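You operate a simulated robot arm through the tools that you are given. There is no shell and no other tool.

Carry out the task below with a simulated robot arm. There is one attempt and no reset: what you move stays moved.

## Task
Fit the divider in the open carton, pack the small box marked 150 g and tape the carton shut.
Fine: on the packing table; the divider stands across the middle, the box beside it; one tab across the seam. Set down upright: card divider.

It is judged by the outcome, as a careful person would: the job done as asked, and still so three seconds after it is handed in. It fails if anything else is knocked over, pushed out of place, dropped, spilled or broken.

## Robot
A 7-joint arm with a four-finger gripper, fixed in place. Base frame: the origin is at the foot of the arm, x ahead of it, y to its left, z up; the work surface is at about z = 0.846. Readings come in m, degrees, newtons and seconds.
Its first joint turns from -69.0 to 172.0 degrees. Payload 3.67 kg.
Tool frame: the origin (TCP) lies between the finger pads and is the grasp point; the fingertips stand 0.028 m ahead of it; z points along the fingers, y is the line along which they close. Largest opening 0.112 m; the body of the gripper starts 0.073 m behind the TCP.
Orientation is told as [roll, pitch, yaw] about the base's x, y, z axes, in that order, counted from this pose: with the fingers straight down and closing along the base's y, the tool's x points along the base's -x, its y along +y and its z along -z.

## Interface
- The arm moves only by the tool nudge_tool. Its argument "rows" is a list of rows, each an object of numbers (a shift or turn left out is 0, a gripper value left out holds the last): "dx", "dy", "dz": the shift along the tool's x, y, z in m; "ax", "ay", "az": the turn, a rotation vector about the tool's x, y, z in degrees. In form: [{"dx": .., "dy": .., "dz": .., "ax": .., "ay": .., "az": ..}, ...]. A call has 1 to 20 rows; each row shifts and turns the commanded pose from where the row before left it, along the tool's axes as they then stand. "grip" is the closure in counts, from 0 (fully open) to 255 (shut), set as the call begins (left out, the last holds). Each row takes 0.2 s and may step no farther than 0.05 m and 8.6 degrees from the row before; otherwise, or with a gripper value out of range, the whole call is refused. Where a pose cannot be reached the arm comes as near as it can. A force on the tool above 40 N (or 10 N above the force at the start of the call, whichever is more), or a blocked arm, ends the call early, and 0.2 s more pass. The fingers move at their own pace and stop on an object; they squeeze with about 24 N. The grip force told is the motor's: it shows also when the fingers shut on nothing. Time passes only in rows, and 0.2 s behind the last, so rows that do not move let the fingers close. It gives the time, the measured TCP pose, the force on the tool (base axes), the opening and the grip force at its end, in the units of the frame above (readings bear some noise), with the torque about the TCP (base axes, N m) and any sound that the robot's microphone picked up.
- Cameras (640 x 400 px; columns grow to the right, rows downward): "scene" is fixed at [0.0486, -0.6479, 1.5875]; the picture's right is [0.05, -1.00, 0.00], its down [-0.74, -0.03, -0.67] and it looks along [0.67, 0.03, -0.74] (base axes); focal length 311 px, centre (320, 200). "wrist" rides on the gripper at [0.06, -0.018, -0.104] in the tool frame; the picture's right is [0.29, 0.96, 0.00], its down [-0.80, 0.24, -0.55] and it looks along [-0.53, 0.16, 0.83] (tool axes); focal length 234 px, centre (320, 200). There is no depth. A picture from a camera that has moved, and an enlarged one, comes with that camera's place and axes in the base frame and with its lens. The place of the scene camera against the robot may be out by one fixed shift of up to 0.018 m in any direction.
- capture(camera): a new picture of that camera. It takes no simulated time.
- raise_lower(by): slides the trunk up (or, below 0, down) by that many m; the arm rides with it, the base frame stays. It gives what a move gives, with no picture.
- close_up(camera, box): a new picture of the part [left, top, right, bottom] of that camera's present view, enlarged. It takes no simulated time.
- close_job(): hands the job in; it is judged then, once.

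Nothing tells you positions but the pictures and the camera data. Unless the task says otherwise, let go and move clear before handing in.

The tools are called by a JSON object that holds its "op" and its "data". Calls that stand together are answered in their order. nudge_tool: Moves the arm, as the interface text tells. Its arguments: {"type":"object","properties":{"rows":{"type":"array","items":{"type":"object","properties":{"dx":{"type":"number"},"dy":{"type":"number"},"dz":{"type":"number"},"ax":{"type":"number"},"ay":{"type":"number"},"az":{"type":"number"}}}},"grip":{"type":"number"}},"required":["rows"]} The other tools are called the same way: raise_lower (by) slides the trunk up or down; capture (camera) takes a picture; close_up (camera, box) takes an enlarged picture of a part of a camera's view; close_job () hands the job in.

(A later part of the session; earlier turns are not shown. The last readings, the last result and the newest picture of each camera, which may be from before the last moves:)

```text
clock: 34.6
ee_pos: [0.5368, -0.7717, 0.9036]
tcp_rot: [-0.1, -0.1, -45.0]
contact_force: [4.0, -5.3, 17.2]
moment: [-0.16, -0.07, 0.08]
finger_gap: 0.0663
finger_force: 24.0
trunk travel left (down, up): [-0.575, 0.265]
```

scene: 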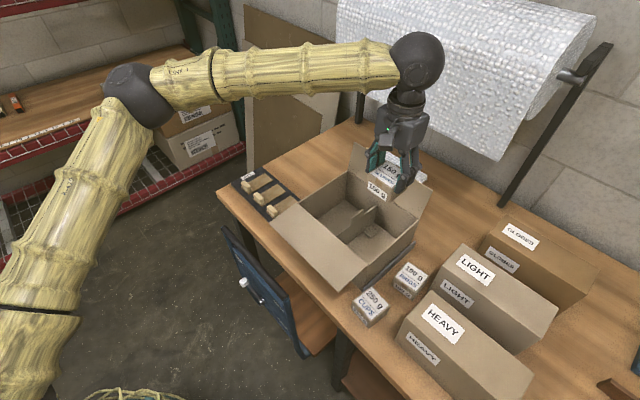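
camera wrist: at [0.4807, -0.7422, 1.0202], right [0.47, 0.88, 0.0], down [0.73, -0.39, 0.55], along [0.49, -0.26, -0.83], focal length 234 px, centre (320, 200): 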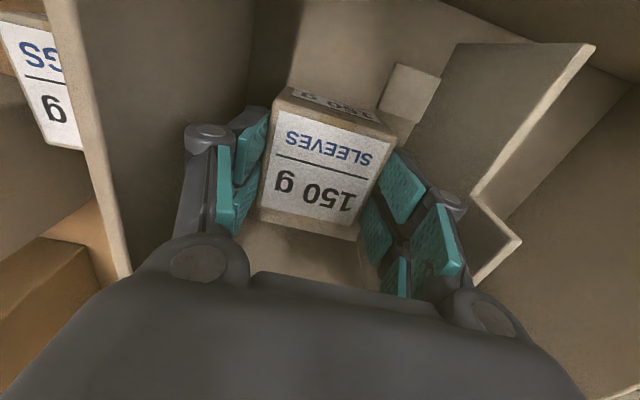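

The box touches the floor. I'll open just 6 mm per side, since the walls are close, and then rise.

{"op": "nudge_tool", "data": {"rows": [{}, {}, {}], "grip": 77}}

{"op": "nudge_tool", "data": {"rows": [{"dz": -0.01}, {"dz": -0.02}, {"dz": -0.03}, {"dz": -0.04}, {"dz": -0.04}, {"dz": -0.04}, {"dz": -0.04}, {"dz": -0.04}, {}]}}

{"op": "capture", "data": {"camera": "wrist"}}

{"op": "close_up", "data": {"camera": "scene", "box": [220, 120, 460, 300]}}

```text
clock: 35.4
ee_pos: [0.5358, -0.772, 0.9015]
tcp_rot: [0.0, 0.0, -45.0]
contact_force: [1.1, 2.6, -0.9]
moment: [-0.06, -0.03, -0.08]
finger_gap: 0.0769
finger_force: 0.1
trunk travel left (down, up): [-0.575, 0.265]
```

```text
clock: 37.4
ee_pos: [0.537, -0.7738, 1.1646]
tcp_rot: [0.0, 0.1, -44.9]
contact_force: [-0.7, 0.1, 0.2]
moment: [0.01, -0.02, -0.02]
finger_gap: 0.0778
finger_force: 0.1
trunk travel left (down, up): [-0.575, 0.265]
```

```text
taken
camera wrist: at [0.4818, -0.7444, 1.2676], right [0.47, 0.88, 0.0], down [0.73, -0.39, 0.55], along [0.49, -0.26, -0.83], focal length 234 px, centre (320, 200)
```

wrist: 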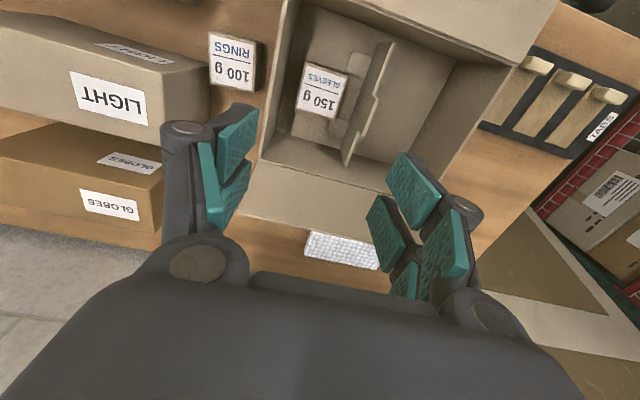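

```text
2.22 times, centred on (340, 210) of scene
camera zoom: at [0.0486, -0.6479, 1.5875], right [0.05, -1.0, 0.0], down [-0.74, -0.03, -0.67], along [0.67, 0.03, -0.74], focal length 691 px, centre (276, 178)
```

zoom: 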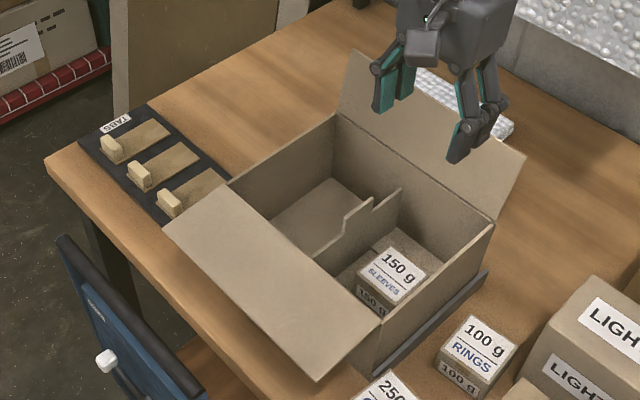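

The divider and the 150 g box are packed and standing properly. Next are the flaps: I'll close the fingers and go over the upright far flap so I can push it inward from behind.

{"op": "nudge_tool", "data": {"rows": [{"dy": 0.034, "dz": -0.02}, {"dy": 0.034}, {"dx": -0.04}, {"dx": -0.04}, {"dx": -0.04}, {"dx": -0.04}, {}], "grip": 255}}

{"op": "capture", "data": {"camera": "wrist"}}

{"op": "capture", "data": {"camera": "scene"}}

```text
clock: 39.0
ee_pos: [0.6976, -0.836, 1.1847]
tcp_rot: [0.0, 0.0, -45.1]
contact_force: [0.8, -0.3, -0.4]
moment: [0.06, 0.01, 0.0]
finger_gap: 0.0
finger_force: 24.0
trunk travel left (down, up): [-0.575, 0.265]
```

```text
taken
camera wrist: at [0.6427, -0.8069, 1.288], right [0.47, 0.88, 0.0], down [0.73, -0.39, 0.55], along [0.49, -0.26, -0.83], focal length 234 px, centre (320, 200)
```

wrist: 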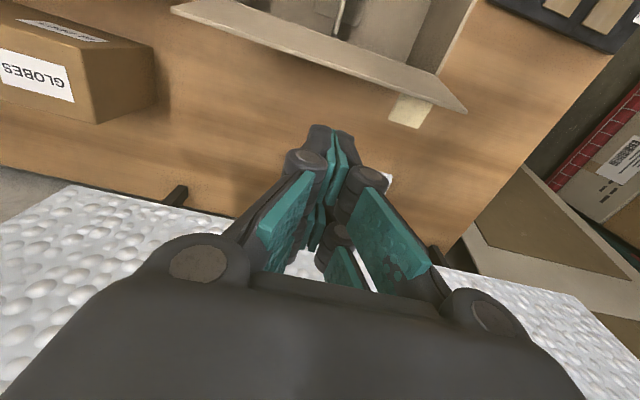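

```text
taken
```

scene: 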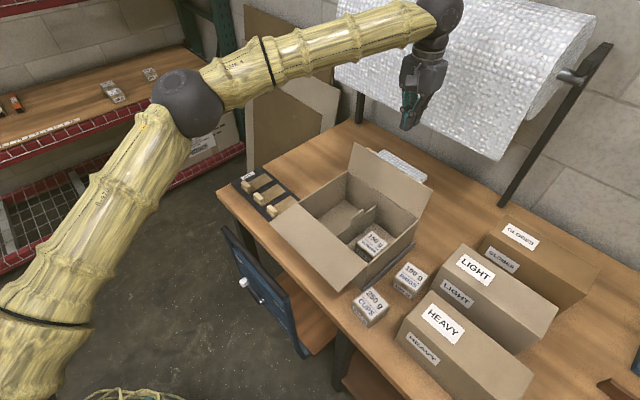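

The far flap's top edge is at about z 1.066 and my closed fingers are 4 cm behind it. I'll lower behind it and push it inward gently.

{"op": "nudge_tool", "data": {"rows": [{"dz": 0.035}, {"dz": 0.035}, {"dz": 0.035}, {"dz": 0.022}, {"dx": 0.015}, {"dx": 0.015}, {"dx": 0.015}, {"dx": 0.015}, {"dx": 0.015}, {}]}}

{"op": "close_up", "data": {"camera": "scene", "box": [260, 60, 470, 290]}}

{"op": "capture", "data": {"camera": "wrist"}}

```text
clock: 41.2
ee_pos: [0.6447, -0.7833, 1.0558]
tcp_rot: [0.0, 0.1, -45.0]
contact_force: [-0.2, -0.1, 0.1]
moment: [0.0, 0.0, -0.01]
finger_gap: 0.0001
finger_force: 35.4
trunk travel left (down, up): [-0.575, 0.265]
```

```text
1.74 times, centred on (365, 175) of scene
camera zoom: at [0.0486, -0.6479, 1.5875], right [0.05, -1.0, 0.0], down [-0.74, -0.03, -0.67], along [0.67, 0.03, -0.74], focal length 541 px, centre (242, 244)
```

zoom: 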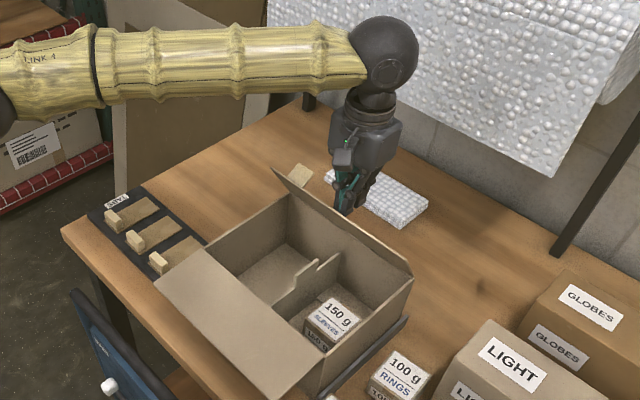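

```text
taken
camera wrist: at [0.5888, -0.7549, 1.1586], right [0.47, 0.88, 0.0], down [0.73, -0.39, 0.55], along [0.49, -0.26, -0.83], focal length 234 px, centre (320, 200)
```

wrist: 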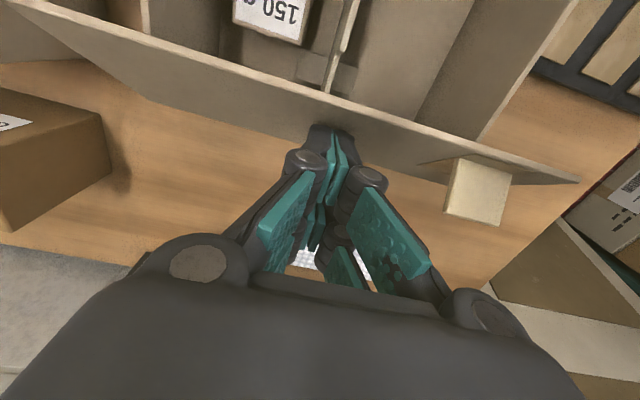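

The flap follows the push with negligible force. It also carries a small cream handle on its outer face at the left end. I'll continue pushing it past vertical.

{"op": "nudge_tool", "data": {"rows": [{"dx": 0.015}, {"dx": 0.015}, {"dx": 0.015}, {"dx": 0.01}, {}]}}

{"op": "close_up", "data": {"camera": "scene", "box": [260, 60, 470, 290]}}

{"op": "capture", "data": {"camera": "wrist"}}

```text
clock: 42.4
ee_pos: [0.6061, -0.7472, 1.0547]
tcp_rot: [0.0, 0.0, -45.1]
contact_force: [0.2, -0.4, 0.0]
moment: [0.02, 0.01, -0.04]
finger_gap: 0.0001
finger_force: 35.6
trunk travel left (down, up): [-0.575, 0.265]
```

```text
1.74 times, centred on (365, 175) of scene
camera zoom: at [0.0486, -0.6479, 1.5875], right [0.05, -1.0, 0.0], down [-0.74, -0.03, -0.67], along [0.67, 0.03, -0.74], focal length 541 px, centre (242, 244)
```

zoom: 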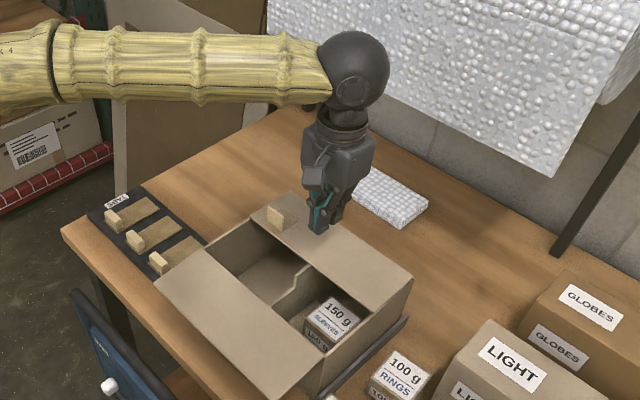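

```text
taken
camera wrist: at [0.5514, -0.7167, 1.1585], right [0.47, 0.88, 0.0], down [0.73, -0.39, 0.55], along [0.49, -0.26, -0.83], focal length 234 px, centre (320, 200)
```

wrist: 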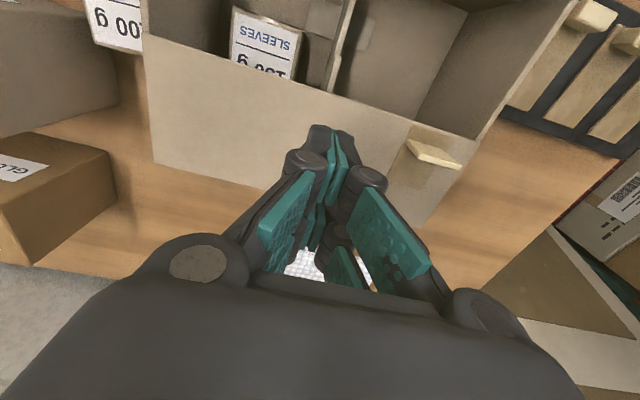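

The far flap has fallen closed; its edge is at the centre seam line. Now for the near flap, which is lying open and horizontal outward. I'll back off toward the base, up high, and tilt the tool 60° so the fingers can reach under its outer edge.

{"op": "nudge_tool", "data": {"rows": [{"dz": -0.035}, {"dz": -0.035}, {"dz": -0.03}, {"dx": 0.04}, {"dx": 0.045}, {"dx": 0.045}, {"dx": 0.045}, {"dx": 0.045}, {"dx": 0.045}, {"dx": 0.042}, {}]}}

{"op": "nudge_tool", "data": {"rows": [{"ay": -7.5}, {"ay": -7.5}, {"ay": -7.5}, {"ay": -7.5}, {"ay": -7.5}, {"ay": -7.5}, {"ay": -7.5}, {"ay": -7.5}, {}, {}]}}

{"op": "capture", "data": {"camera": "scene"}}

{"op": "capture", "data": {"camera": "wrist"}}

```text
clock: 44.8
ee_pos: [0.3891, -0.5306, 1.154]
tcp_rot: [0.0, 0.2, -45.0]
contact_force: [0.1, -0.4, -0.5]
moment: [0.0, 0.01, -0.01]
finger_gap: 0.0
finger_force: 35.7
trunk travel left (down, up): [-0.575, 0.265]
```

```text
clock: 47.0
ee_pos: [0.4474, -0.5852, 1.2062]
tcp_rot: [0.0, -60.0, -45.0]
contact_force: [0.3, 0.1, 0.0]
moment: [0.01, -0.03, 0.0]
finger_gap: 0.0002
finger_force: 35.4
out of reach, approached as far as the arm can: row 5, 6, 7, 8
trunk travel left (down, up): [-0.575, 0.265]
```

```text
taken
```

scene: 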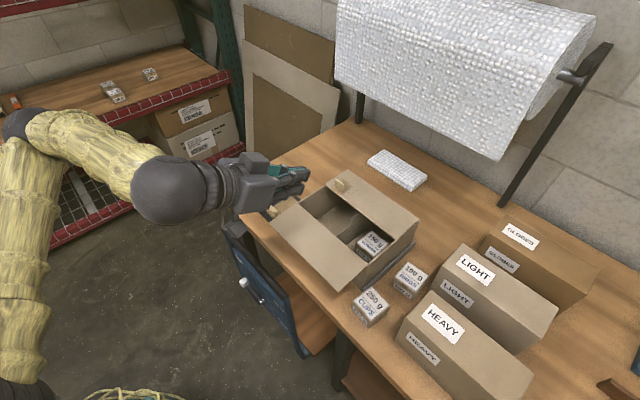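

```text
taken
camera wrist: at [0.3497, -0.5118, 1.2061], right [0.58, 0.78, -0.25], down [0.11, 0.23, 0.97], along [0.81, -0.58, 0.04], focal length 234 px, centre (320, 200)
```

wrist: 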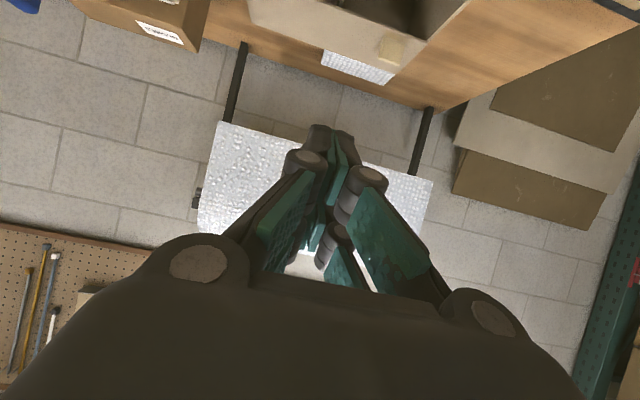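

The tilt works, but with the trunk at this height the arm is folded against its inner limit. I'll untilt, lower the trunk in the free space in front of the table, and try again.

{"op": "nudge_tool", "data": {"rows": [{"ay": 7.5}, {"ay": 7.5}, {"ay": 7.5}, {"ay": 7.5}, {"ay": 7.5}, {"ay": 7.5}, {"ay": 7.5}, {"ay": 7.5}, {}]}}

```text
clock: 49.0
ee_pos: [0.446, -0.5839, 1.2059]
tcp_rot: [-0.1, 0.2, -44.9]
contact_force: [-0.3, 1.0, 0.0]
moment: [-0.01, 0.0, 0.01]
finger_gap: 0.0
finger_force: 35.7
trunk travel left (down, up): [-0.575, 0.265]
```

{"op": "nudge_tool", "data": {"rows": [{"dx": 0.04}, {"dx": 0.04}, {"dz": -0.03}, {}]}}

{"op": "raise_lower", "data": {"by": -0.25}}

{"op": "capture", "data": {"camera": "scene"}}

```text
clock: 50.0
ee_pos: [0.3924, -0.5291, 1.2371]
tcp_rot: [0.0, 0.0, -45.0]
contact_force: [0.0, 0.1, 0.5]
moment: [0.0, -0.02, -0.05]
finger_gap: 0.0
finger_force: 35.5
trunk travel left (down, up): [-0.575, 0.265]
```

```text
clock: 52.6
ee_pos: [0.3918, -0.5281, 0.9876]
tcp_rot: [0.1, -0.1, -45.0]
contact_force: [-0.4, -0.8, 0.3]
moment: [-0.01, 0.02, -0.02]
finger_gap: 0.0001
finger_force: 35.4
trunk travel left (down, up): [-0.325, 0.515]
```

```text
taken
```

scene: 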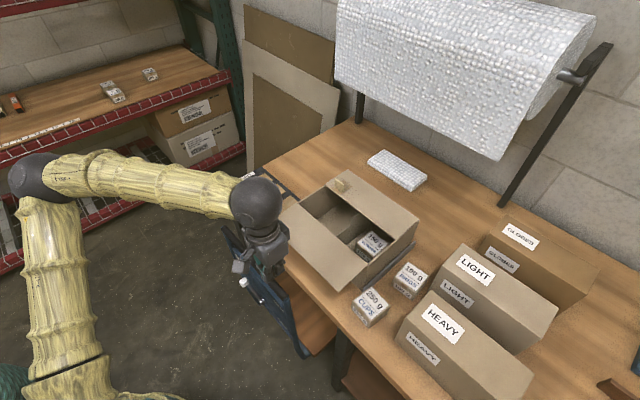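

{"op": "nudge_tool", "data": {"rows": [{"ay": -7.5}, {"ay": -7.5}, {"ay": -7.5}, {"ay": -7.5}, {"ay": -7.5}, {"ay": -7.5}, {"ay": -7.5}, {"ay": -7.5}, {}]}}

{"op": "capture", "data": {"camera": "scene"}}

{"op": "capture", "data": {"camera": "wrist"}}

```text
clock: 54.6
ee_pos: [0.4168, -0.5516, 1.0194]
tcp_rot: [0.0, -60.0, -45.0]
contact_force: [-0.4, -0.1, 0.4]
moment: [-0.01, -0.01, 0.02]
finger_gap: 0.0
finger_force: 36.1
out of reach, approached as far as the arm can: row 7, 8
trunk travel left (down, up): [-0.325, 0.515]
```

```text
taken
```

scene: 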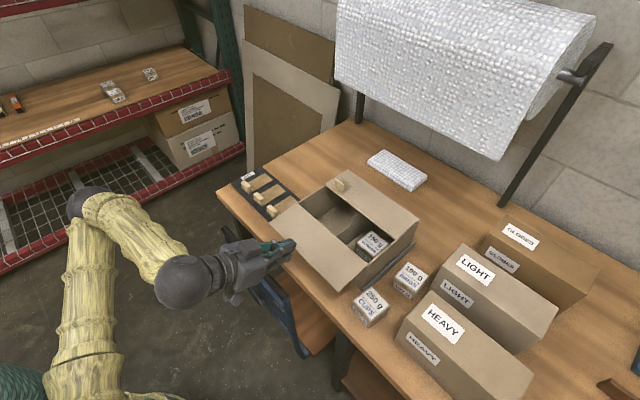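

```text
taken
camera wrist: at [0.3184, -0.4788, 1.0189], right [0.58, 0.78, -0.25], down [0.11, 0.23, 0.97], along [0.81, -0.58, 0.04], focal length 234 px, centre (320, 200)
```

wrist: 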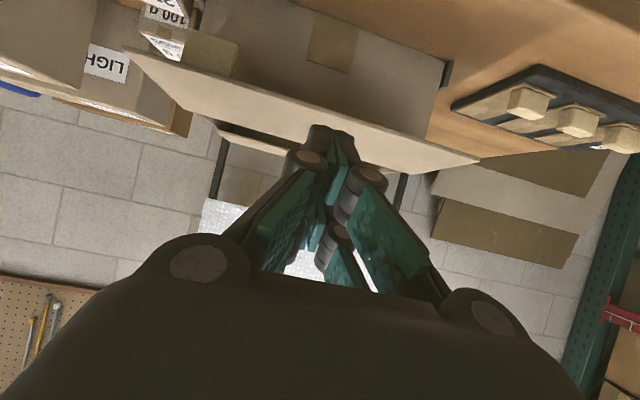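

The tilted pose works here. From the wrist camera, the near flap's edge is at about z 0.965, and its cream handle is on the underside at the right end. I'll lower the trunk a little more so the fingertips come beneath the flap, then slide forward underneath.

{"op": "raise_lower", "data": {"by": -0.08}}

{"op": "nudge_tool", "data": {"rows": [{"dx": -0.007, "dz": 0.012}, {"dx": -0.007, "dz": 0.012}, {}]}}

{"op": "capture", "data": {"camera": "wrist"}}

{"op": "close_up", "data": {"camera": "scene", "box": [150, 170, 400, 340]}}

```text
clock: 55.8
ee_pos: [0.4152, -0.5508, 0.9394]
tcp_rot: [0.0, -60.0, -45.1]
contact_force: [-0.6, -0.4, 0.1]
moment: [0.04, -0.02, 0.0]
finger_gap: 0.0
finger_force: 36.0
trunk travel left (down, up): [-0.245, 0.595]
```

```text
clock: 56.5
ee_pos: [0.4359, -0.5704, 0.9383]
tcp_rot: [0.1, -59.9, -45.0]
contact_force: [0.1, -0.1, 0.3]
moment: [-0.02, -0.03, -0.04]
finger_gap: 0.0
finger_force: 35.4
trunk travel left (down, up): [-0.245, 0.595]
```

```text
taken
camera wrist: at [0.3372, -0.4982, 0.9394], right [0.57, 0.78, -0.25], down [0.11, 0.23, 0.97], along [0.81, -0.58, 0.04], focal length 234 px, centre (320, 200)
```

wrist: 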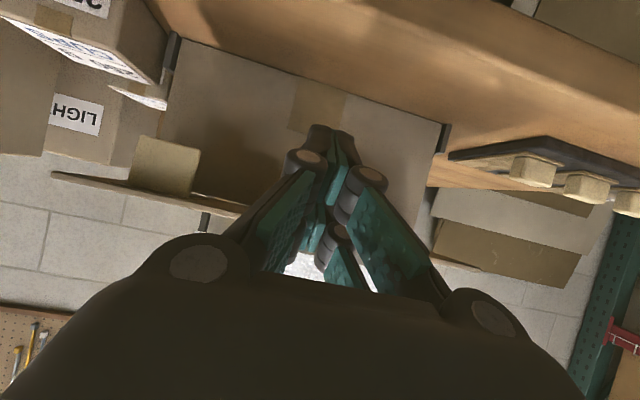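

```text
2.35 times, centred on (275, 255) of scene
camera zoom: at [0.0486, -0.6479, 1.5875], right [0.05, -1.0, 0.0], down [-0.74, -0.03, -0.67], along [0.67, 0.03, -0.74], focal length 732 px, centre (426, 71)
```

zoom: 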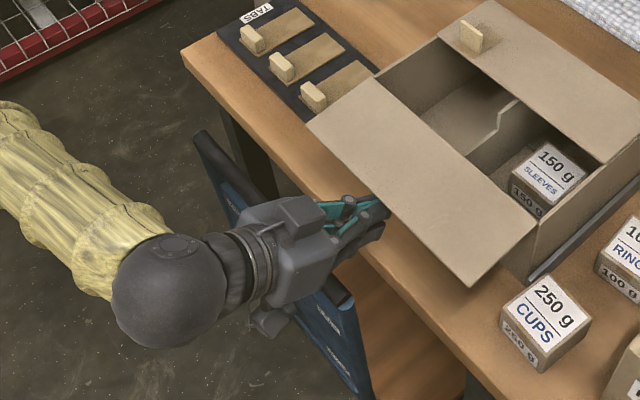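

The fingertips sit just below the flap's edge, clear of its handle. I'll go 3 cm further underneath and lift.

{"op": "nudge_tool", "data": {"rows": [{"dx": -0.0075, "dz": 0.013}, {"dx": -0.0075, "dz": 0.013}, {"dx": -0.0173, "dz": -0.01}, {"dx": -0.0173, "dz": -0.01}, {"dx": -0.0173, "dz": -0.01}, {"dx": -0.0173, "dz": -0.01}, {}]}}

{"op": "close_up", "data": {"camera": "scene", "box": [150, 170, 400, 340]}}

{"op": "capture", "data": {"camera": "wrist"}}

```text
clock: 58.1
ee_pos: [0.4577, -0.5926, 1.0186]
tcp_rot: [0.0, -59.8, -45.0]
contact_force: [0.1, 1.1, 0.1]
moment: [0.03, 0.01, 0.01]
finger_gap: 0.0
finger_force: 35.6
trunk travel left (down, up): [-0.245, 0.595]
```

```text
2.35 times, centred on (275, 255) of scene
camera zoom: at [0.0486, -0.6479, 1.5875], right [0.05, -1.0, 0.0], down [-0.74, -0.03, -0.67], along [0.67, 0.03, -0.74], focal length 732 px, centre (426, 71)
```

zoom: 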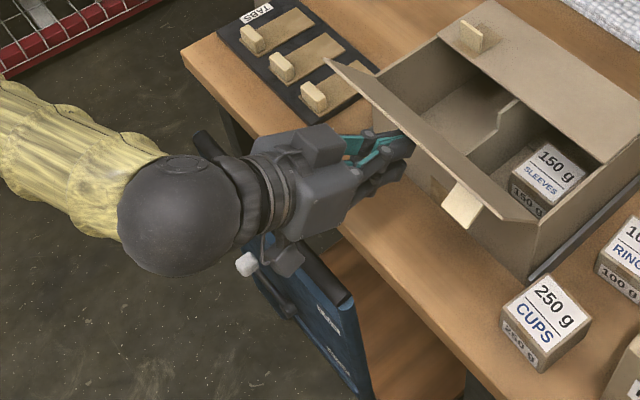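

```text
taken
camera wrist: at [0.3595, -0.5202, 1.0186], right [0.57, 0.78, -0.25], down [0.11, 0.23, 0.97], along [0.81, -0.58, 0.04], focal length 234 px, centre (320, 200)
```

wrist: 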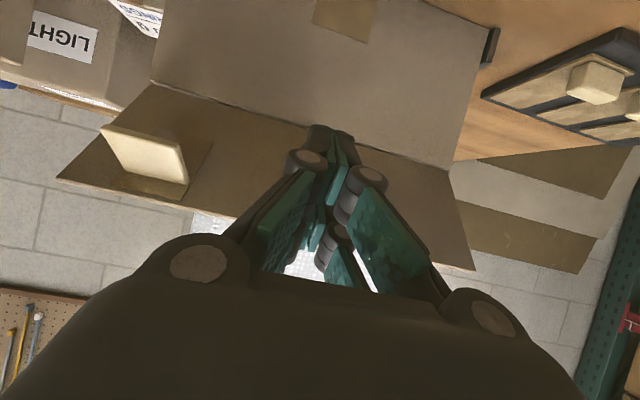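

{"op": "nudge_tool", "data": {"rows": [{"dx": -0.013, "dz": -0.0075}, {"dx": -0.013, "dz": -0.0075}, {"dx": -0.01, "dz": 0.0173}, {"dx": -0.01, "dz": 0.0173}, {"dx": -0.01, "dz": 0.0173}, {"dx": -0.01, "dz": 0.0173}, {"dx": -0.01, "dz": 0.0173}, {"dx": -0.01, "dz": 0.0173}, {}]}}

{"op": "close_up", "data": {"camera": "scene", "box": [200, 130, 450, 300]}}

{"op": "capture", "data": {"camera": "wrist"}}

```text
clock: 60.1
ee_pos: [0.5415, -0.6768, 1.0488]
tcp_rot: [-0.1, -59.9, -44.9]
contact_force: [-0.1, 0.1, 0.2]
moment: [-0.03, 0.02, -0.01]
finger_gap: 0.0
finger_force: 36.0
trunk travel left (down, up): [-0.245, 0.595]
```

```text
2.35 times, centred on (325, 215) of scene
camera zoom: at [0.0486, -0.6479, 1.5875], right [0.05, -1.0, 0.0], down [-0.74, -0.03, -0.67], along [0.67, 0.03, -0.74], focal length 732 px, centre (308, 165)
```

zoom: 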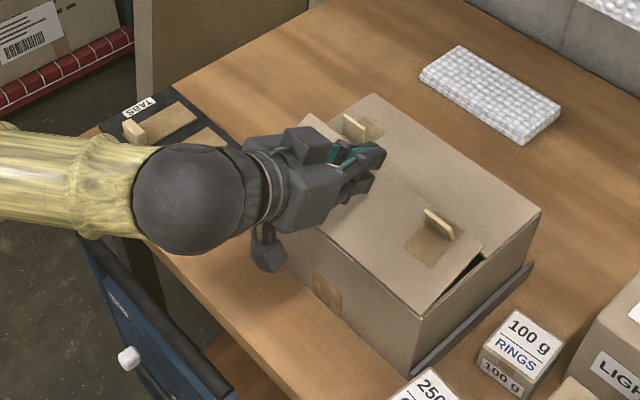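

```text
taken
camera wrist: at [0.4446, -0.6041, 1.0481], right [0.57, 0.78, -0.25], down [0.11, 0.23, 0.97], along [0.81, -0.58, 0.04], focal length 234 px, centre (320, 200)
```

wrist: 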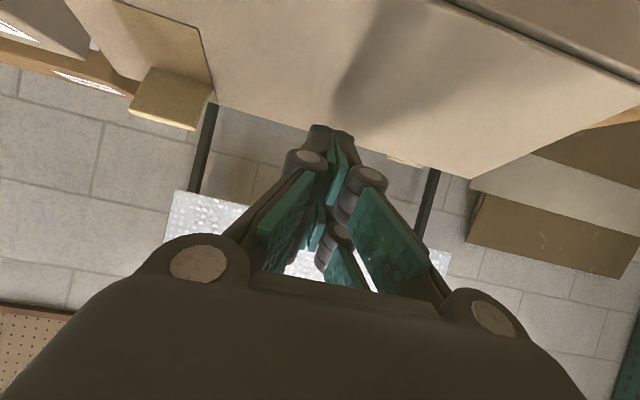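

Both flaps are folded in; the near one may still be slightly raised. I'll back away upward, untilt and restore the trunk height, then inspect.

{"op": "nudge_tool", "data": {"rows": [{"dx": -0.026, "dz": -0.015}, {"dx": -0.026, "dz": -0.015}, {"dx": -0.026, "dz": -0.015}, {"ay": 7.5}, {"ay": 7.5}, {"ay": 7.5}, {"ay": 7.5}, {"ay": 7.5}, {"ay": 7.5}, {"ay": 7.5}, {"ay": 7.5}, {}]}}

{"op": "raise_lower", "data": {"by": 0.33}}

{"op": "capture", "data": {"camera": "wrist"}}

{"op": "capture", "data": {"camera": "scene"}}

{"op": "close_up", "data": {"camera": "scene", "box": [220, 140, 440, 300]}}

```text
clock: 62.8
ee_pos: [0.5422, -0.6768, 1.1381]
tcp_rot: [0.0, 0.2, -45.0]
contact_force: [-0.1, -0.2, 0.4]
moment: [0.01, 0.0, 0.01]
finger_gap: 0.0003
finger_force: 35.3
trunk travel left (down, up): [-0.245, 0.595]
```

```text
clock: 66.0
ee_pos: [0.5423, -0.6772, 1.4689]
tcp_rot: [0.1, 0.1, -45.0]
contact_force: [0.1, -0.2, -0.8]
moment: [-0.01, 0.04, 0.0]
finger_gap: 0.0
finger_force: 35.8
trunk travel left (down, up): [-0.575, 0.265]
```

```text
taken
camera wrist: at [0.487, -0.6483, 1.5718], right [0.47, 0.88, 0.0], down [0.73, -0.4, 0.55], along [0.49, -0.26, -0.83], focal length 234 px, centre (320, 200)
```

wrist: 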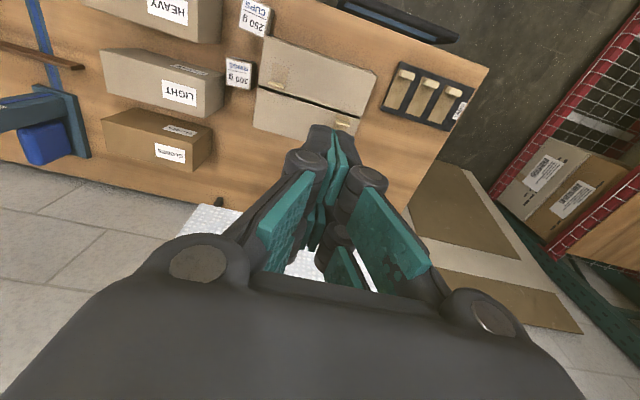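

```text
taken
```

scene: 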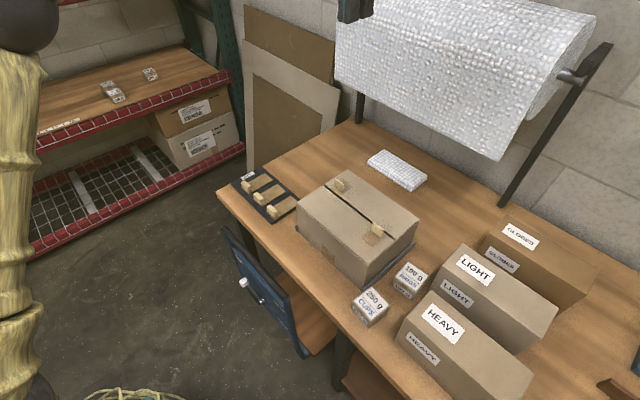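

```text
2.50 times, centred on (330, 220) of scene
camera zoom: at [0.0486, -0.6479, 1.5875], right [0.05, -1.0, 0.0], down [-0.74, -0.03, -0.67], along [0.67, 0.03, -0.74], focal length 777 px, centre (295, 150)
```

zoom: 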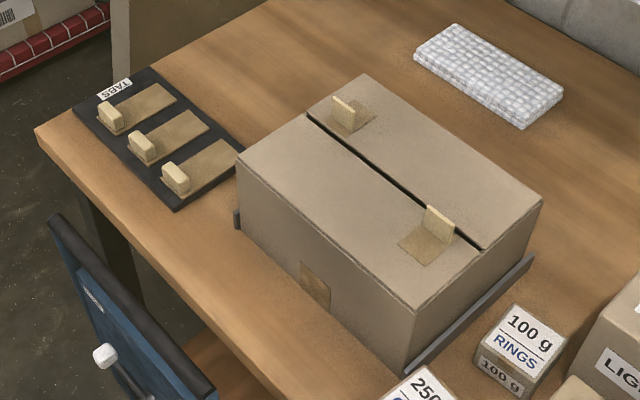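

Both flaps lie flat and meet at a centre seam with their handles at opposite ends, which leaves the middle of the seam free. Next is a tape tab: I'll go above the tray, turn the tool 90° so it grips a tab's block across its thin side, and open partway.

{"op": "nudge_tool", "data": {"rows": [{"dy": 0.0455, "dx": 0.0075}, {"dy": 0.0455, "dx": 0.0075}, {"dy": 0.0455, "dx": 0.0075}, {"dy": 0.0455, "dx": 0.0075}, {"dy": 0.0455, "dx": 0.0075}, {"dy": 0.0455, "dx": 0.0075}, {"dy": 0.0455, "dx": 0.0075}, {"dy": 0.0455, "dx": 0.0075}, {"az": -7.5}, {"az": -7.5}, {"az": -7.5}, {"az": -7.5}, {"az": -7.5}, {"az": -7.5}, {"az": -7.5}, {"az": -7.5}, {"az": -7.5}, {"az": -7.5}, {"az": -7.5}, {"az": -7.5}], "grip": 141}}

{"op": "nudge_tool", "data": {"rows": [{"dz": 0.04}, {"dz": 0.04}, {"dz": 0.04}, {"dz": 0.04}, {"dz": 0.04}, {"dz": 0.04}, {"dz": 0.04}, {"dz": 0.03}, {}]}}

{"op": "capture", "data": {"camera": "wrist"}}

{"op": "capture", "data": {"camera": "scene"}}

```text
clock: 70.4
ee_pos: [0.7389, -0.4065, 1.4307]
tcp_rot: [1.7, 0.4, 43.9]
contact_force: [-0.6, -0.3, -0.3]
moment: [0.01, 0.03, 0.02]
finger_gap: 0.0501
finger_force: 0.0
out of reach, approached as far as the arm can: row 8
trunk travel left (down, up): [-0.575, 0.265]
stopped in row 20: the arm was blocked; the commanded pose is now the measured one
```

```text
clock: 71.4
ee_pos: [0.7443, -0.4217, 1.1699]
tcp_rot: [8.5, 7.0, 42.9]
contact_force: [-1.1, -0.4, -0.6]
moment: [0.01, -0.12, -0.02]
finger_gap: 0.0503
finger_force: 0.1
trunk travel left (down, up): [-0.575, 0.265]
stopped in row 4: the arm was blocked; the commanded pose is now the measured one
```

```text
taken
camera wrist: at [0.7324, -0.4772, 1.2769], right [-0.84, 0.51, 0.18], down [0.52, 0.7, 0.48], along [0.12, 0.5, -0.86], focal length 234 px, centre (320, 200)
```

wrist: 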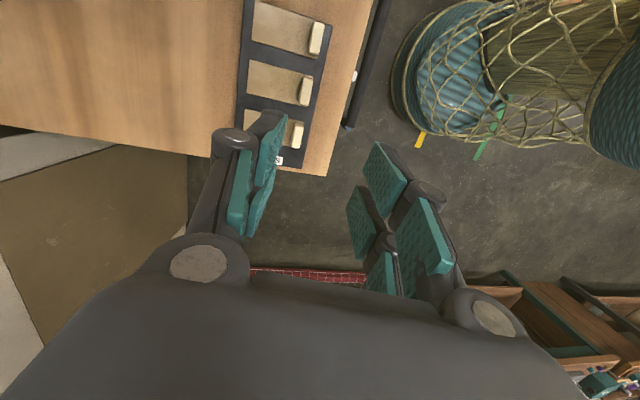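

```text
taken
```

scene: 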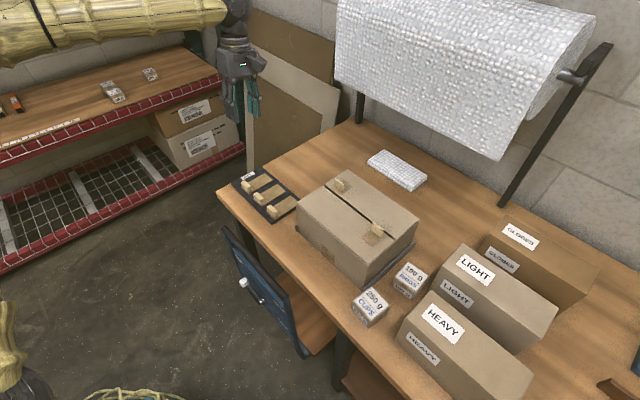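

The turn ran into a joint limit at yaw about 45°, leaving the tool slightly tilted. Nothing was touched. The tabs are about 7 cm apart, so I can grip a block with the earlier yaw of -45° instead; I'll rotate back and straighten the tool.

{"op": "nudge_tool", "data": {"rows": [{"az": 7.2}, {"az": 7.2}, {"az": 7.2}, {"az": 7.2}, {"az": 7.2}, {"az": 7}, {"ax": 0.7, "ay": -5.45}, {"ax": 0.7, "ay": -5.45}, {}]}}

```text
clock: 73.6
ee_pos: [0.7433, -0.4354, 1.1079]
tcp_rot: [0.4, 5.3, -1.9]
contact_force: [0.4, -0.1, -0.6]
moment: [-0.01, 0.03, 0.01]
finger_gap: 0.0502
finger_force: 0.1
trunk travel left (down, up): [-0.575, 0.265]
stopped in row 9: the arm was blocked; the commanded pose is now the measured one
```

{"op": "capture", "data": {"camera": "scene"}}

{"op": "capture", "data": {"camera": "wrist"}}

```text
taken
```

scene: 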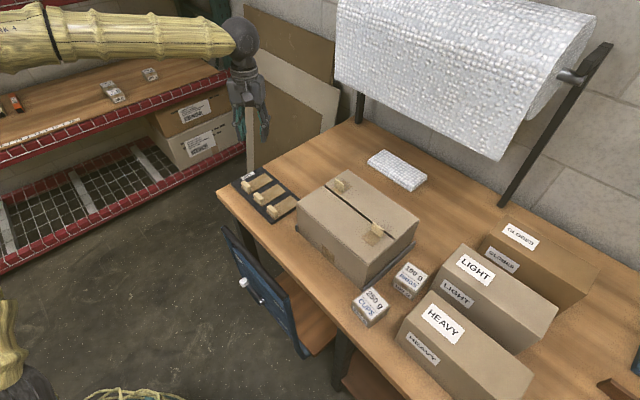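

```text
taken
camera wrist: at [0.692, -0.4537, 1.2155], right [-0.25, 0.97, 0.03], down [0.85, 0.21, 0.48], along [0.46, 0.15, -0.88], focal length 234 px, centre (320, 200)
```

wrist: 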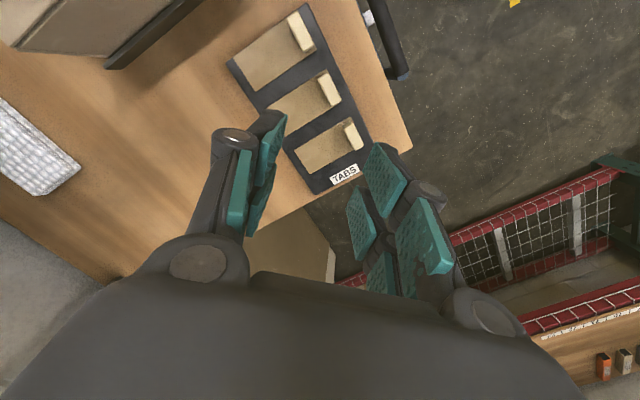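

{"op": "nudge_tool", "data": {"rows": [{"dz": -0.02}, {"ay": -2.7}, {"ay": -2.6}, {}]}}

```text
clock: 74.6
ee_pos: [0.7402, -0.4486, 1.116]
tcp_rot: [1.0, 0.7, -2.9]
contact_force: [0.0, -0.3, -0.4]
moment: [-0.02, -0.01, 0.02]
finger_gap: 0.0501
finger_force: 0.1
trunk travel left (down, up): [-0.575, 0.265]
```

{"op": "nudge_tool", "data": {"rows": [{"ax": 1.0, "ay": -0.7}, {"az": 7}, {"az": 7}, {"az": 7}, {"az": 7}, {"az": 7}, {"az": 7}, {}]}}

{"op": "capture", "data": {"camera": "wrist"}}

```text
clock: 76.6
ee_pos: [0.7389, -0.4522, 1.1077]
tcp_rot: [-0.2, 0.7, -45.5]
contact_force: [0.4, -0.4, 0.5]
moment: [0.04, 0.05, 0.01]
finger_gap: 0.0501
finger_force: 0.0
trunk travel left (down, up): [-0.575, 0.265]
stopped in row 8: the arm was blocked; the commanded pose is now the measured one
```

```text
taken
camera wrist: at [0.6848, -0.4235, 1.2121], right [0.48, 0.88, 0.0], down [0.74, -0.4, 0.54], along [0.48, -0.26, -0.84], focal length 234 px, centre (320, 200)
```

wrist: 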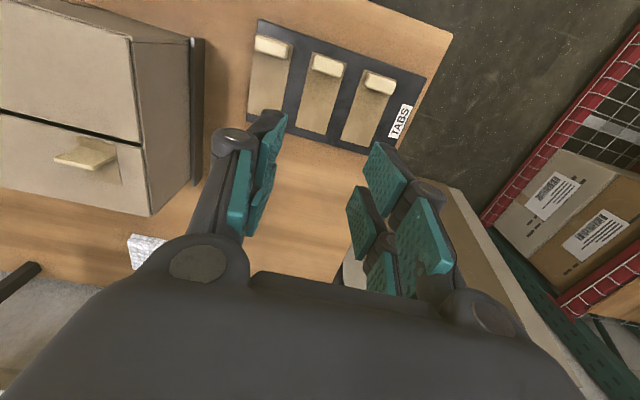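

{"op": "close_up", "data": {"camera": "wrist", "box": [230, 10, 430, 160]}}

{"op": "close_up", "data": {"camera": "scene", "box": [220, 155, 310, 230]}}

```text
2.67 times, centred on (330, 85) of wrist
camera zoom: at [0.6848, -0.4235, 1.2121], right [0.48, 0.88, 0.0], down [0.74, -0.4, 0.54], along [0.48, -0.26, -0.84], focal length 624 px, centre (293, 507)
```

zoom: 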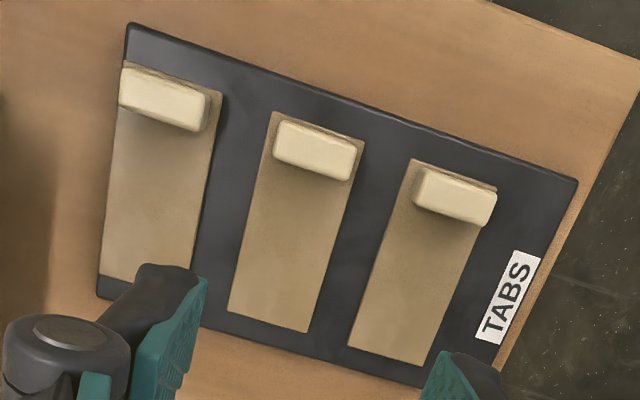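

```text
5.33 times, centred on (265, 192) of scene
camera zoom: at [0.0486, -0.6479, 1.5875], right [0.05, -1.0, 0.0], down [-0.74, -0.03, -0.67], along [0.67, 0.03, -0.74], focal length 1658 px, centre (613, 240)
```

zoom: 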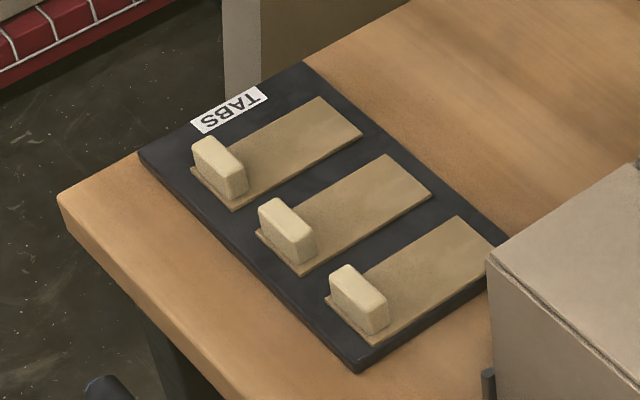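

The tabs are clear: each strip is about 0.10 x 0.046 m with a block at its near end. I'll use the tab nearest the carton, whose block is at about (0.655, -0.474), so I'll move above it now.

{"op": "nudge_tool", "data": {"rows": [{"ax": -0.2, "ay": -0.7, "az": -0.5}, {"dy": -0.025, "dx": 0.015}, {"dy": -0.025, "dx": 0.015}, {"dy": -0.025, "dx": 0.014}, {}], "grip": 114}}

{"op": "capture", "data": {"camera": "wrist"}}

```text
clock: 78.0
ee_pos: [0.6469, -0.4896, 1.0748]
tcp_rot: [-1.7, 2.4, -46.3]
contact_force: [-0.1, 0.7, 0.2]
moment: [-0.01, -0.03, -0.01]
finger_gap: 0.0619
finger_force: 0.1
trunk travel left (down, up): [-0.575, 0.265]
stopped in row 5: the arm was blocked; the commanded pose is now the measured one
```

```text
taken
camera wrist: at [0.5967, -0.4595, 1.181], right [0.49, 0.87, -0.02], down [0.75, -0.42, 0.51], along [0.44, -0.27, -0.86], focal length 234 px, centre (320, 200)
```

wrist: 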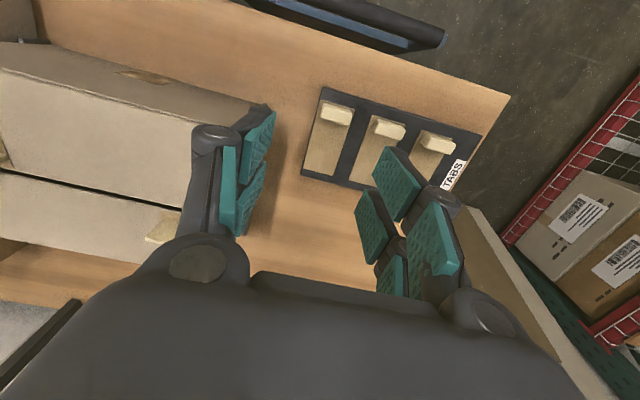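

{"op": "capture", "data": {"camera": "scene"}}

{"op": "nudge_tool", "data": {"rows": [{"dz": -0.03}, {"dz": -0.03}, {}]}}

```text
taken
```

scene: 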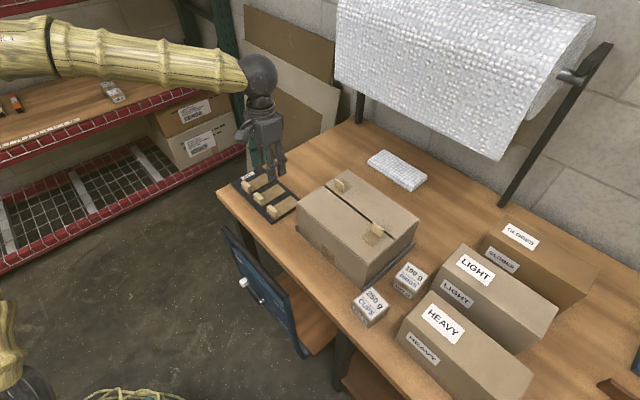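

```text
clock: 78.8
ee_pos: [0.6449, -0.4956, 1.133]
tcp_rot: [-1.3, 2.8, -47.0]
contact_force: [-0.5, -0.4, 0.3]
moment: [0.01, -0.02, 0.02]
finger_gap: 0.0619
finger_force: 0.1
trunk travel left (down, up): [-0.575, 0.265]
```

{"op": "nudge_tool", "data": {"rows": [{"ax": -1.3, "ay": -2.8, "az": -2}, {}, {}]}}

```text
clock: 79.8
ee_pos: [0.6406, -0.5032, 1.1164]
tcp_rot: [-1.2, 1.2, -46.0]
contact_force: [0.3, 0.2, 1.1]
moment: [-0.03, 0.0, -0.01]
finger_gap: 0.0617
finger_force: 0.0
trunk travel left (down, up): [-0.575, 0.265]
stopped in row 3: the arm was blocked; the commanded pose is now the measured one
```

The arm isn't tracking exactly here; its elbow has swung into an awkward position. I'll retreat up and back toward the earlier well-behaved region to recover it.

{"op": "nudge_tool", "data": {"rows": [{"dz": -0.03}, {"dz": -0.03}, {"dy": -0.03, "dx": -0.012, "dz": -0.01}, {"dy": -0.03, "dx": -0.012, "dz": -0.01}, {"dy": -0.03, "dx": -0.012}, {"dy": -0.03, "dx": -0.012}, {"dy": -0.03, "dx": -0.012}, {"dy": -0.02, "dx": -0.01}, {}]}}

{"op": "capture", "data": {"camera": "scene"}}

```text
clock: 81.8
ee_pos: [0.5698, -0.6716, 1.1999]
tcp_rot: [-1.1, 0.8, -45.6]
contact_force: [0.1, -0.1, 0.7]
moment: [-0.01, -0.01, 0.01]
finger_gap: 0.0617
finger_force: 0.1
trunk travel left (down, up): [-0.575, 0.265]
```

```text
taken
```

scene: 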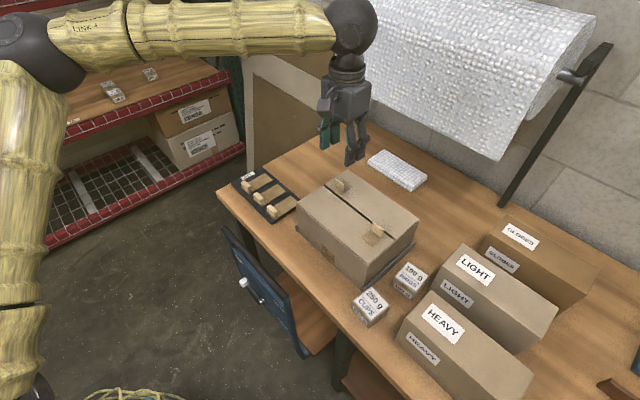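

{"op": "nudge_tool", "data": {"rows": [{"ax": -1.1, "ay": -0.8, "az": -0.6}, {}, {}]}}

```text
clock: 82.6
ee_pos: [0.5707, -0.6717, 1.1992]
tcp_rot: [0.0, 0.2, -45.0]
contact_force: [-0.2, 0.1, -0.1]
moment: [0.0, -0.02, 0.02]
finger_gap: 0.0619
finger_force: 0.0
trunk travel left (down, up): [-0.575, 0.265]
```

{"op": "nudge_tool", "data": {"rows": [{"dy": 0.025, "dx": 0.01}, {"dy": 0.025, "dx": 0.01}, {"dy": 0.025, "dx": 0.01}, {"dy": 0.025, "dx": 0.01}, {}]}}

{"op": "nudge_tool", "data": {"rows": [{"dy": 0.025, "dx": 0.01}, {"dy": 0.025, "dx": 0.01}, {"dy": 0.025, "dx": 0.01}, {"dy": 0.024, "dx": 0.01}, {}]}}

{"op": "capture", "data": {"camera": "scene"}}

```text
clock: 83.8
ee_pos: [0.6141, -0.5714, 1.2004]
tcp_rot: [0.1, 0.3, -45.2]
contact_force: [-0.5, 0.7, 0.8]
moment: [0.03, -0.02, -0.01]
finger_gap: 0.0619
finger_force: 0.1
trunk travel left (down, up): [-0.575, 0.265]
```

```text
clock: 85.2
ee_pos: [0.6523, -0.4943, 1.1444]
tcp_rot: [-2.9, 4.4, -47.1]
contact_force: [0.2, -0.3, 0.1]
moment: [-0.01, -0.01, -0.01]
finger_gap: 0.0618
finger_force: 0.2
trunk travel left (down, up): [-0.575, 0.265]
stopped in row 5: the arm was blocked; the commanded pose is now the measured one
```

```text
taken
```

scene: 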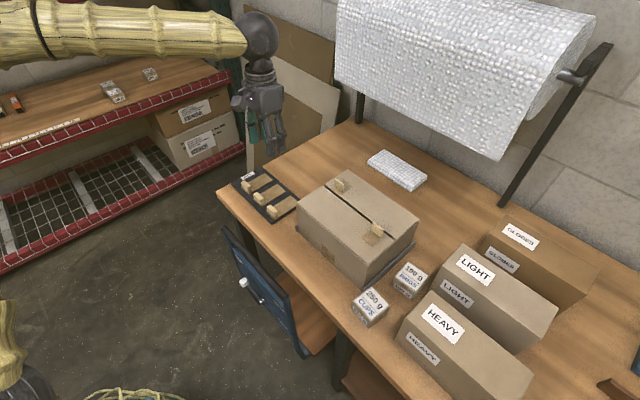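

The tray area gets blocked only with this swung elbow; the same region was fine before. I'll retreat and pass through the far, extended pose I used for the divider to reset the elbow.

{"op": "nudge_tool", "data": {"rows": [{"dy": -0.03, "dx": -0.01}, {"dy": -0.03, "dx": -0.01}, {"dy": -0.03, "dx": -0.01, "dz": -0.02}, {"dz": -0.02}, {}]}}

{"op": "nudge_tool", "data": {"rows": [{"ax": -2, "ay": -3, "az": -2}, {}, {}]}}

```text
clock: 86.4
ee_pos: [0.6126, -0.5764, 1.1882]
tcp_rot: [-2.9, 4.2, -46.9]
contact_force: [-1.0, -0.4, -0.8]
moment: [0.05, -0.02, -0.02]
finger_gap: 0.0619
finger_force: 0.0
trunk travel left (down, up): [-0.575, 0.265]
```

```text
clock: 87.2
ee_pos: [0.6121, -0.5751, 1.1881]
tcp_rot: [-0.8, 1.2, -44.8]
contact_force: [0.6, 0.4, 0.2]
moment: [0.0, -0.02, -0.02]
finger_gap: 0.0617
finger_force: 0.1
trunk travel left (down, up): [-0.575, 0.265]
```

{"op": "nudge_tool", "data": {"rows": [{"ax": -0.8, "ay": -1.2, "dx": -0.02}, {"dx": -0.04}, {"dx": -0.04}, {"dx": -0.04}, {"dx": -0.04, "dy": 0.02}, {"dx": -0.02, "dy": 0.03}, {"dy": 0.03}, {"dy": 0.03}, {}]}}

{"op": "capture", "data": {"camera": "scene"}}

```text
clock: 89.2
ee_pos: [0.8292, -0.6385, 1.1897]
tcp_rot: [0.1, 0.2, -44.8]
contact_force: [-0.7, -0.7, 0.1]
moment: [0.05, -0.02, 0.01]
finger_gap: 0.0619
finger_force: 0.0
trunk travel left (down, up): [-0.575, 0.265]
```

```text
taken
```

scene: 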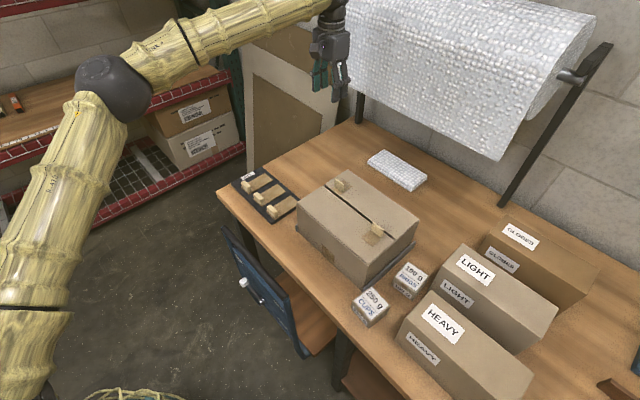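

{"op": "nudge_tool", "data": {"rows": [{"dz": 0.03}, {"dz": 0.03}, {"dx": 0.03, "dy": 0.006}, {"dx": 0.03, "dy": 0.006}, {"dx": 0.03, "dy": 0.007}, {"dx": 0.03, "dy": 0.007}, {}]}}

{"op": "capture", "data": {"camera": "scene"}}

```text
clock: 90.8
ee_pos: [0.7649, -0.5366, 1.1281]
tcp_rot: [0.0, 0.1, -44.7]
contact_force: [0.1, -0.1, -0.3]
moment: [-0.03, 0.01, -0.02]
finger_gap: 0.0618
finger_force: 0.1
trunk travel left (down, up): [-0.575, 0.265]
```

```text
taken
```

scene: 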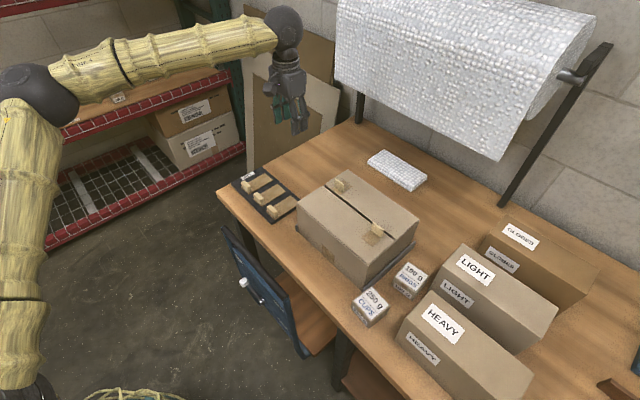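

The elbow posture is the same as before, so the blocked zone seems to be tied to elbow height on the left side. I'll lower the trunk 0.15 m here, over clear table, and approach the tab with a lower elbow.

{"op": "raise_lower", "data": {"by": -0.12}}

{"op": "nudge_tool", "data": {"rows": [{"dx": 0.02, "dy": -0.005}, {"dx": 0.02, "dy": -0.005}, {"dx": 0.02, "dy": -0.005}, {}]}}

{"op": "capture", "data": {"camera": "wrist"}}

{"op": "capture", "data": {"camera": "scene"}}

```text
clock: 92.3
ee_pos: [0.7649, -0.5367, 1.0094]
tcp_rot: [0.0, 0.1, -44.8]
contact_force: [-0.4, 0.1, 0.8]
moment: [0.0, -0.01, 0.03]
finger_gap: 0.0618
finger_force: 0.1
trunk travel left (down, up): [-0.455, 0.385]
```

```text
clock: 93.3
ee_pos: [0.7126, -0.5048, 1.0083]
tcp_rot: [0.0, 0.0, -44.8]
contact_force: [0.1, -0.9, 0.3]
moment: [-0.01, -0.01, -0.03]
finger_gap: 0.0618
finger_force: 0.1
trunk travel left (down, up): [-0.455, 0.385]
```

```text
taken
camera wrist: at [0.657, -0.4754, 1.1126], right [0.47, 0.88, 0.0], down [0.74, -0.39, 0.55], along [0.49, -0.26, -0.83], focal length 234 px, centre (320, 200)
```

wrist: 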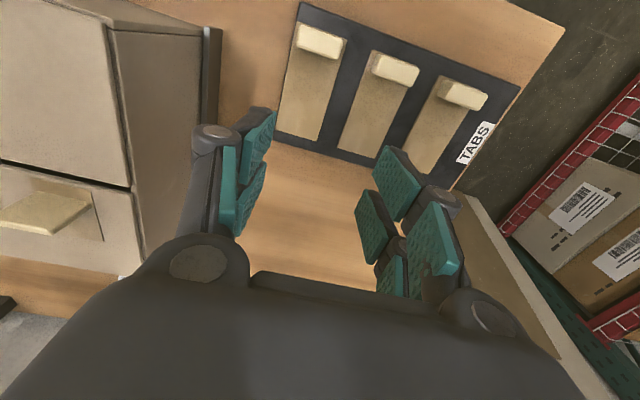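

```text
taken
```

scene: 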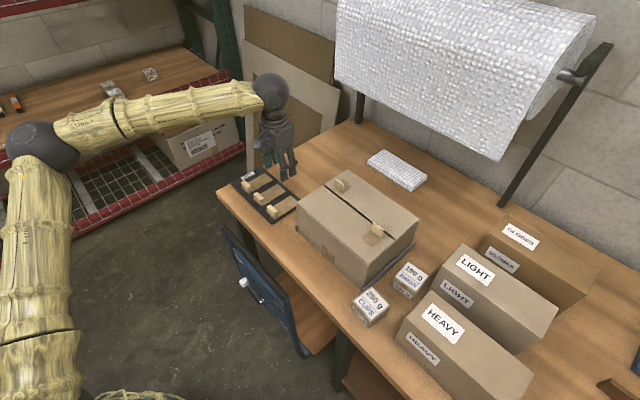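

Tracking is exact here. I'll zoom on the tabs to refine positions.

{"op": "close_up", "data": {"camera": "wrist", "box": [250, 0, 450, 150]}}

```text
2.67 times, centred on (350, 75) of wrist
camera zoom: at [0.657, -0.4754, 1.1126], right [0.47, 0.88, 0.0], down [0.74, -0.39, 0.55], along [0.49, -0.26, -0.83], focal length 624 px, centre (240, 533)
```

zoom: 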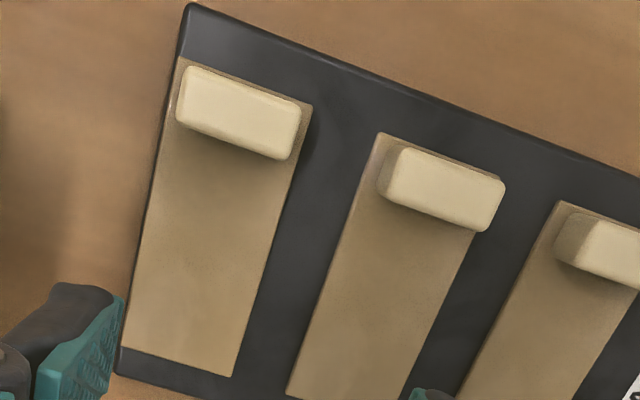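

{"op": "nudge_tool", "data": {"rows": [{"dx": 0.02, "dy": -0.0065}, {"dx": 0.02, "dy": -0.0065}, {"dx": 0.0217, "dy": -0.0063}, {}]}}

{"op": "capture", "data": {"camera": "wrist"}}

```text
clock: 94.5
ee_pos: [0.6447, -0.4915, 0.9697]
tcp_rot: [-2.2, 3.1, -46.5]
contact_force: [0.0, -0.3, -0.2]
moment: [-0.01, -0.02, 0.02]
finger_gap: 0.0617
finger_force: 0.0
trunk travel left (down, up): [-0.455, 0.385]
stopped in row 4: the arm was blocked; the commanded pose is now the measured one
```

```text
taken
camera wrist: at [0.5974, -0.4615, 1.0765], right [0.49, 0.87, -0.02], down [0.76, -0.42, 0.5], along [0.43, -0.26, -0.86], focal length 234 px, centre (320, 200)
```

wrist: 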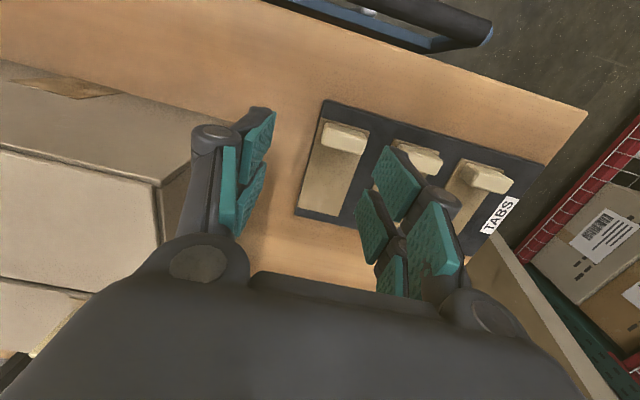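

The blocked joint is at the shoulder: close-in poses in this direction can't be held. I'll back out to where tracking is exact, tilt the tool 20° so the wrist stays farther out over the tab, and approach that way.

{"op": "nudge_tool", "data": {"rows": [{"dx": -0.03, "dz": -0.02}, {"dx": -0.03, "dz": -0.02}, {"dx": -0.01}, {}]}}

{"op": "nudge_tool", "data": {"rows": [{"ax": -2.2, "ay": -3.1, "az": -1.5}, {}]}}

```text
clock: 95.5
ee_pos: [0.6973, -0.5389, 1.0066]
tcp_rot: [-2.1, 2.9, -46.3]
contact_force: [1.1, -0.6, 0.5]
moment: [-0.02, -0.01, -0.01]
finger_gap: 0.0617
finger_force: 0.0
trunk travel left (down, up): [-0.455, 0.385]
```

```text
clock: 96.1
ee_pos: [0.6978, -0.5402, 1.0075]
tcp_rot: [0.3, -0.2, -44.6]
contact_force: [-0.3, -0.6, 0.1]
moment: [-0.01, 0.02, -0.03]
finger_gap: 0.0621
finger_force: 0.0
trunk travel left (down, up): [-0.455, 0.385]
```

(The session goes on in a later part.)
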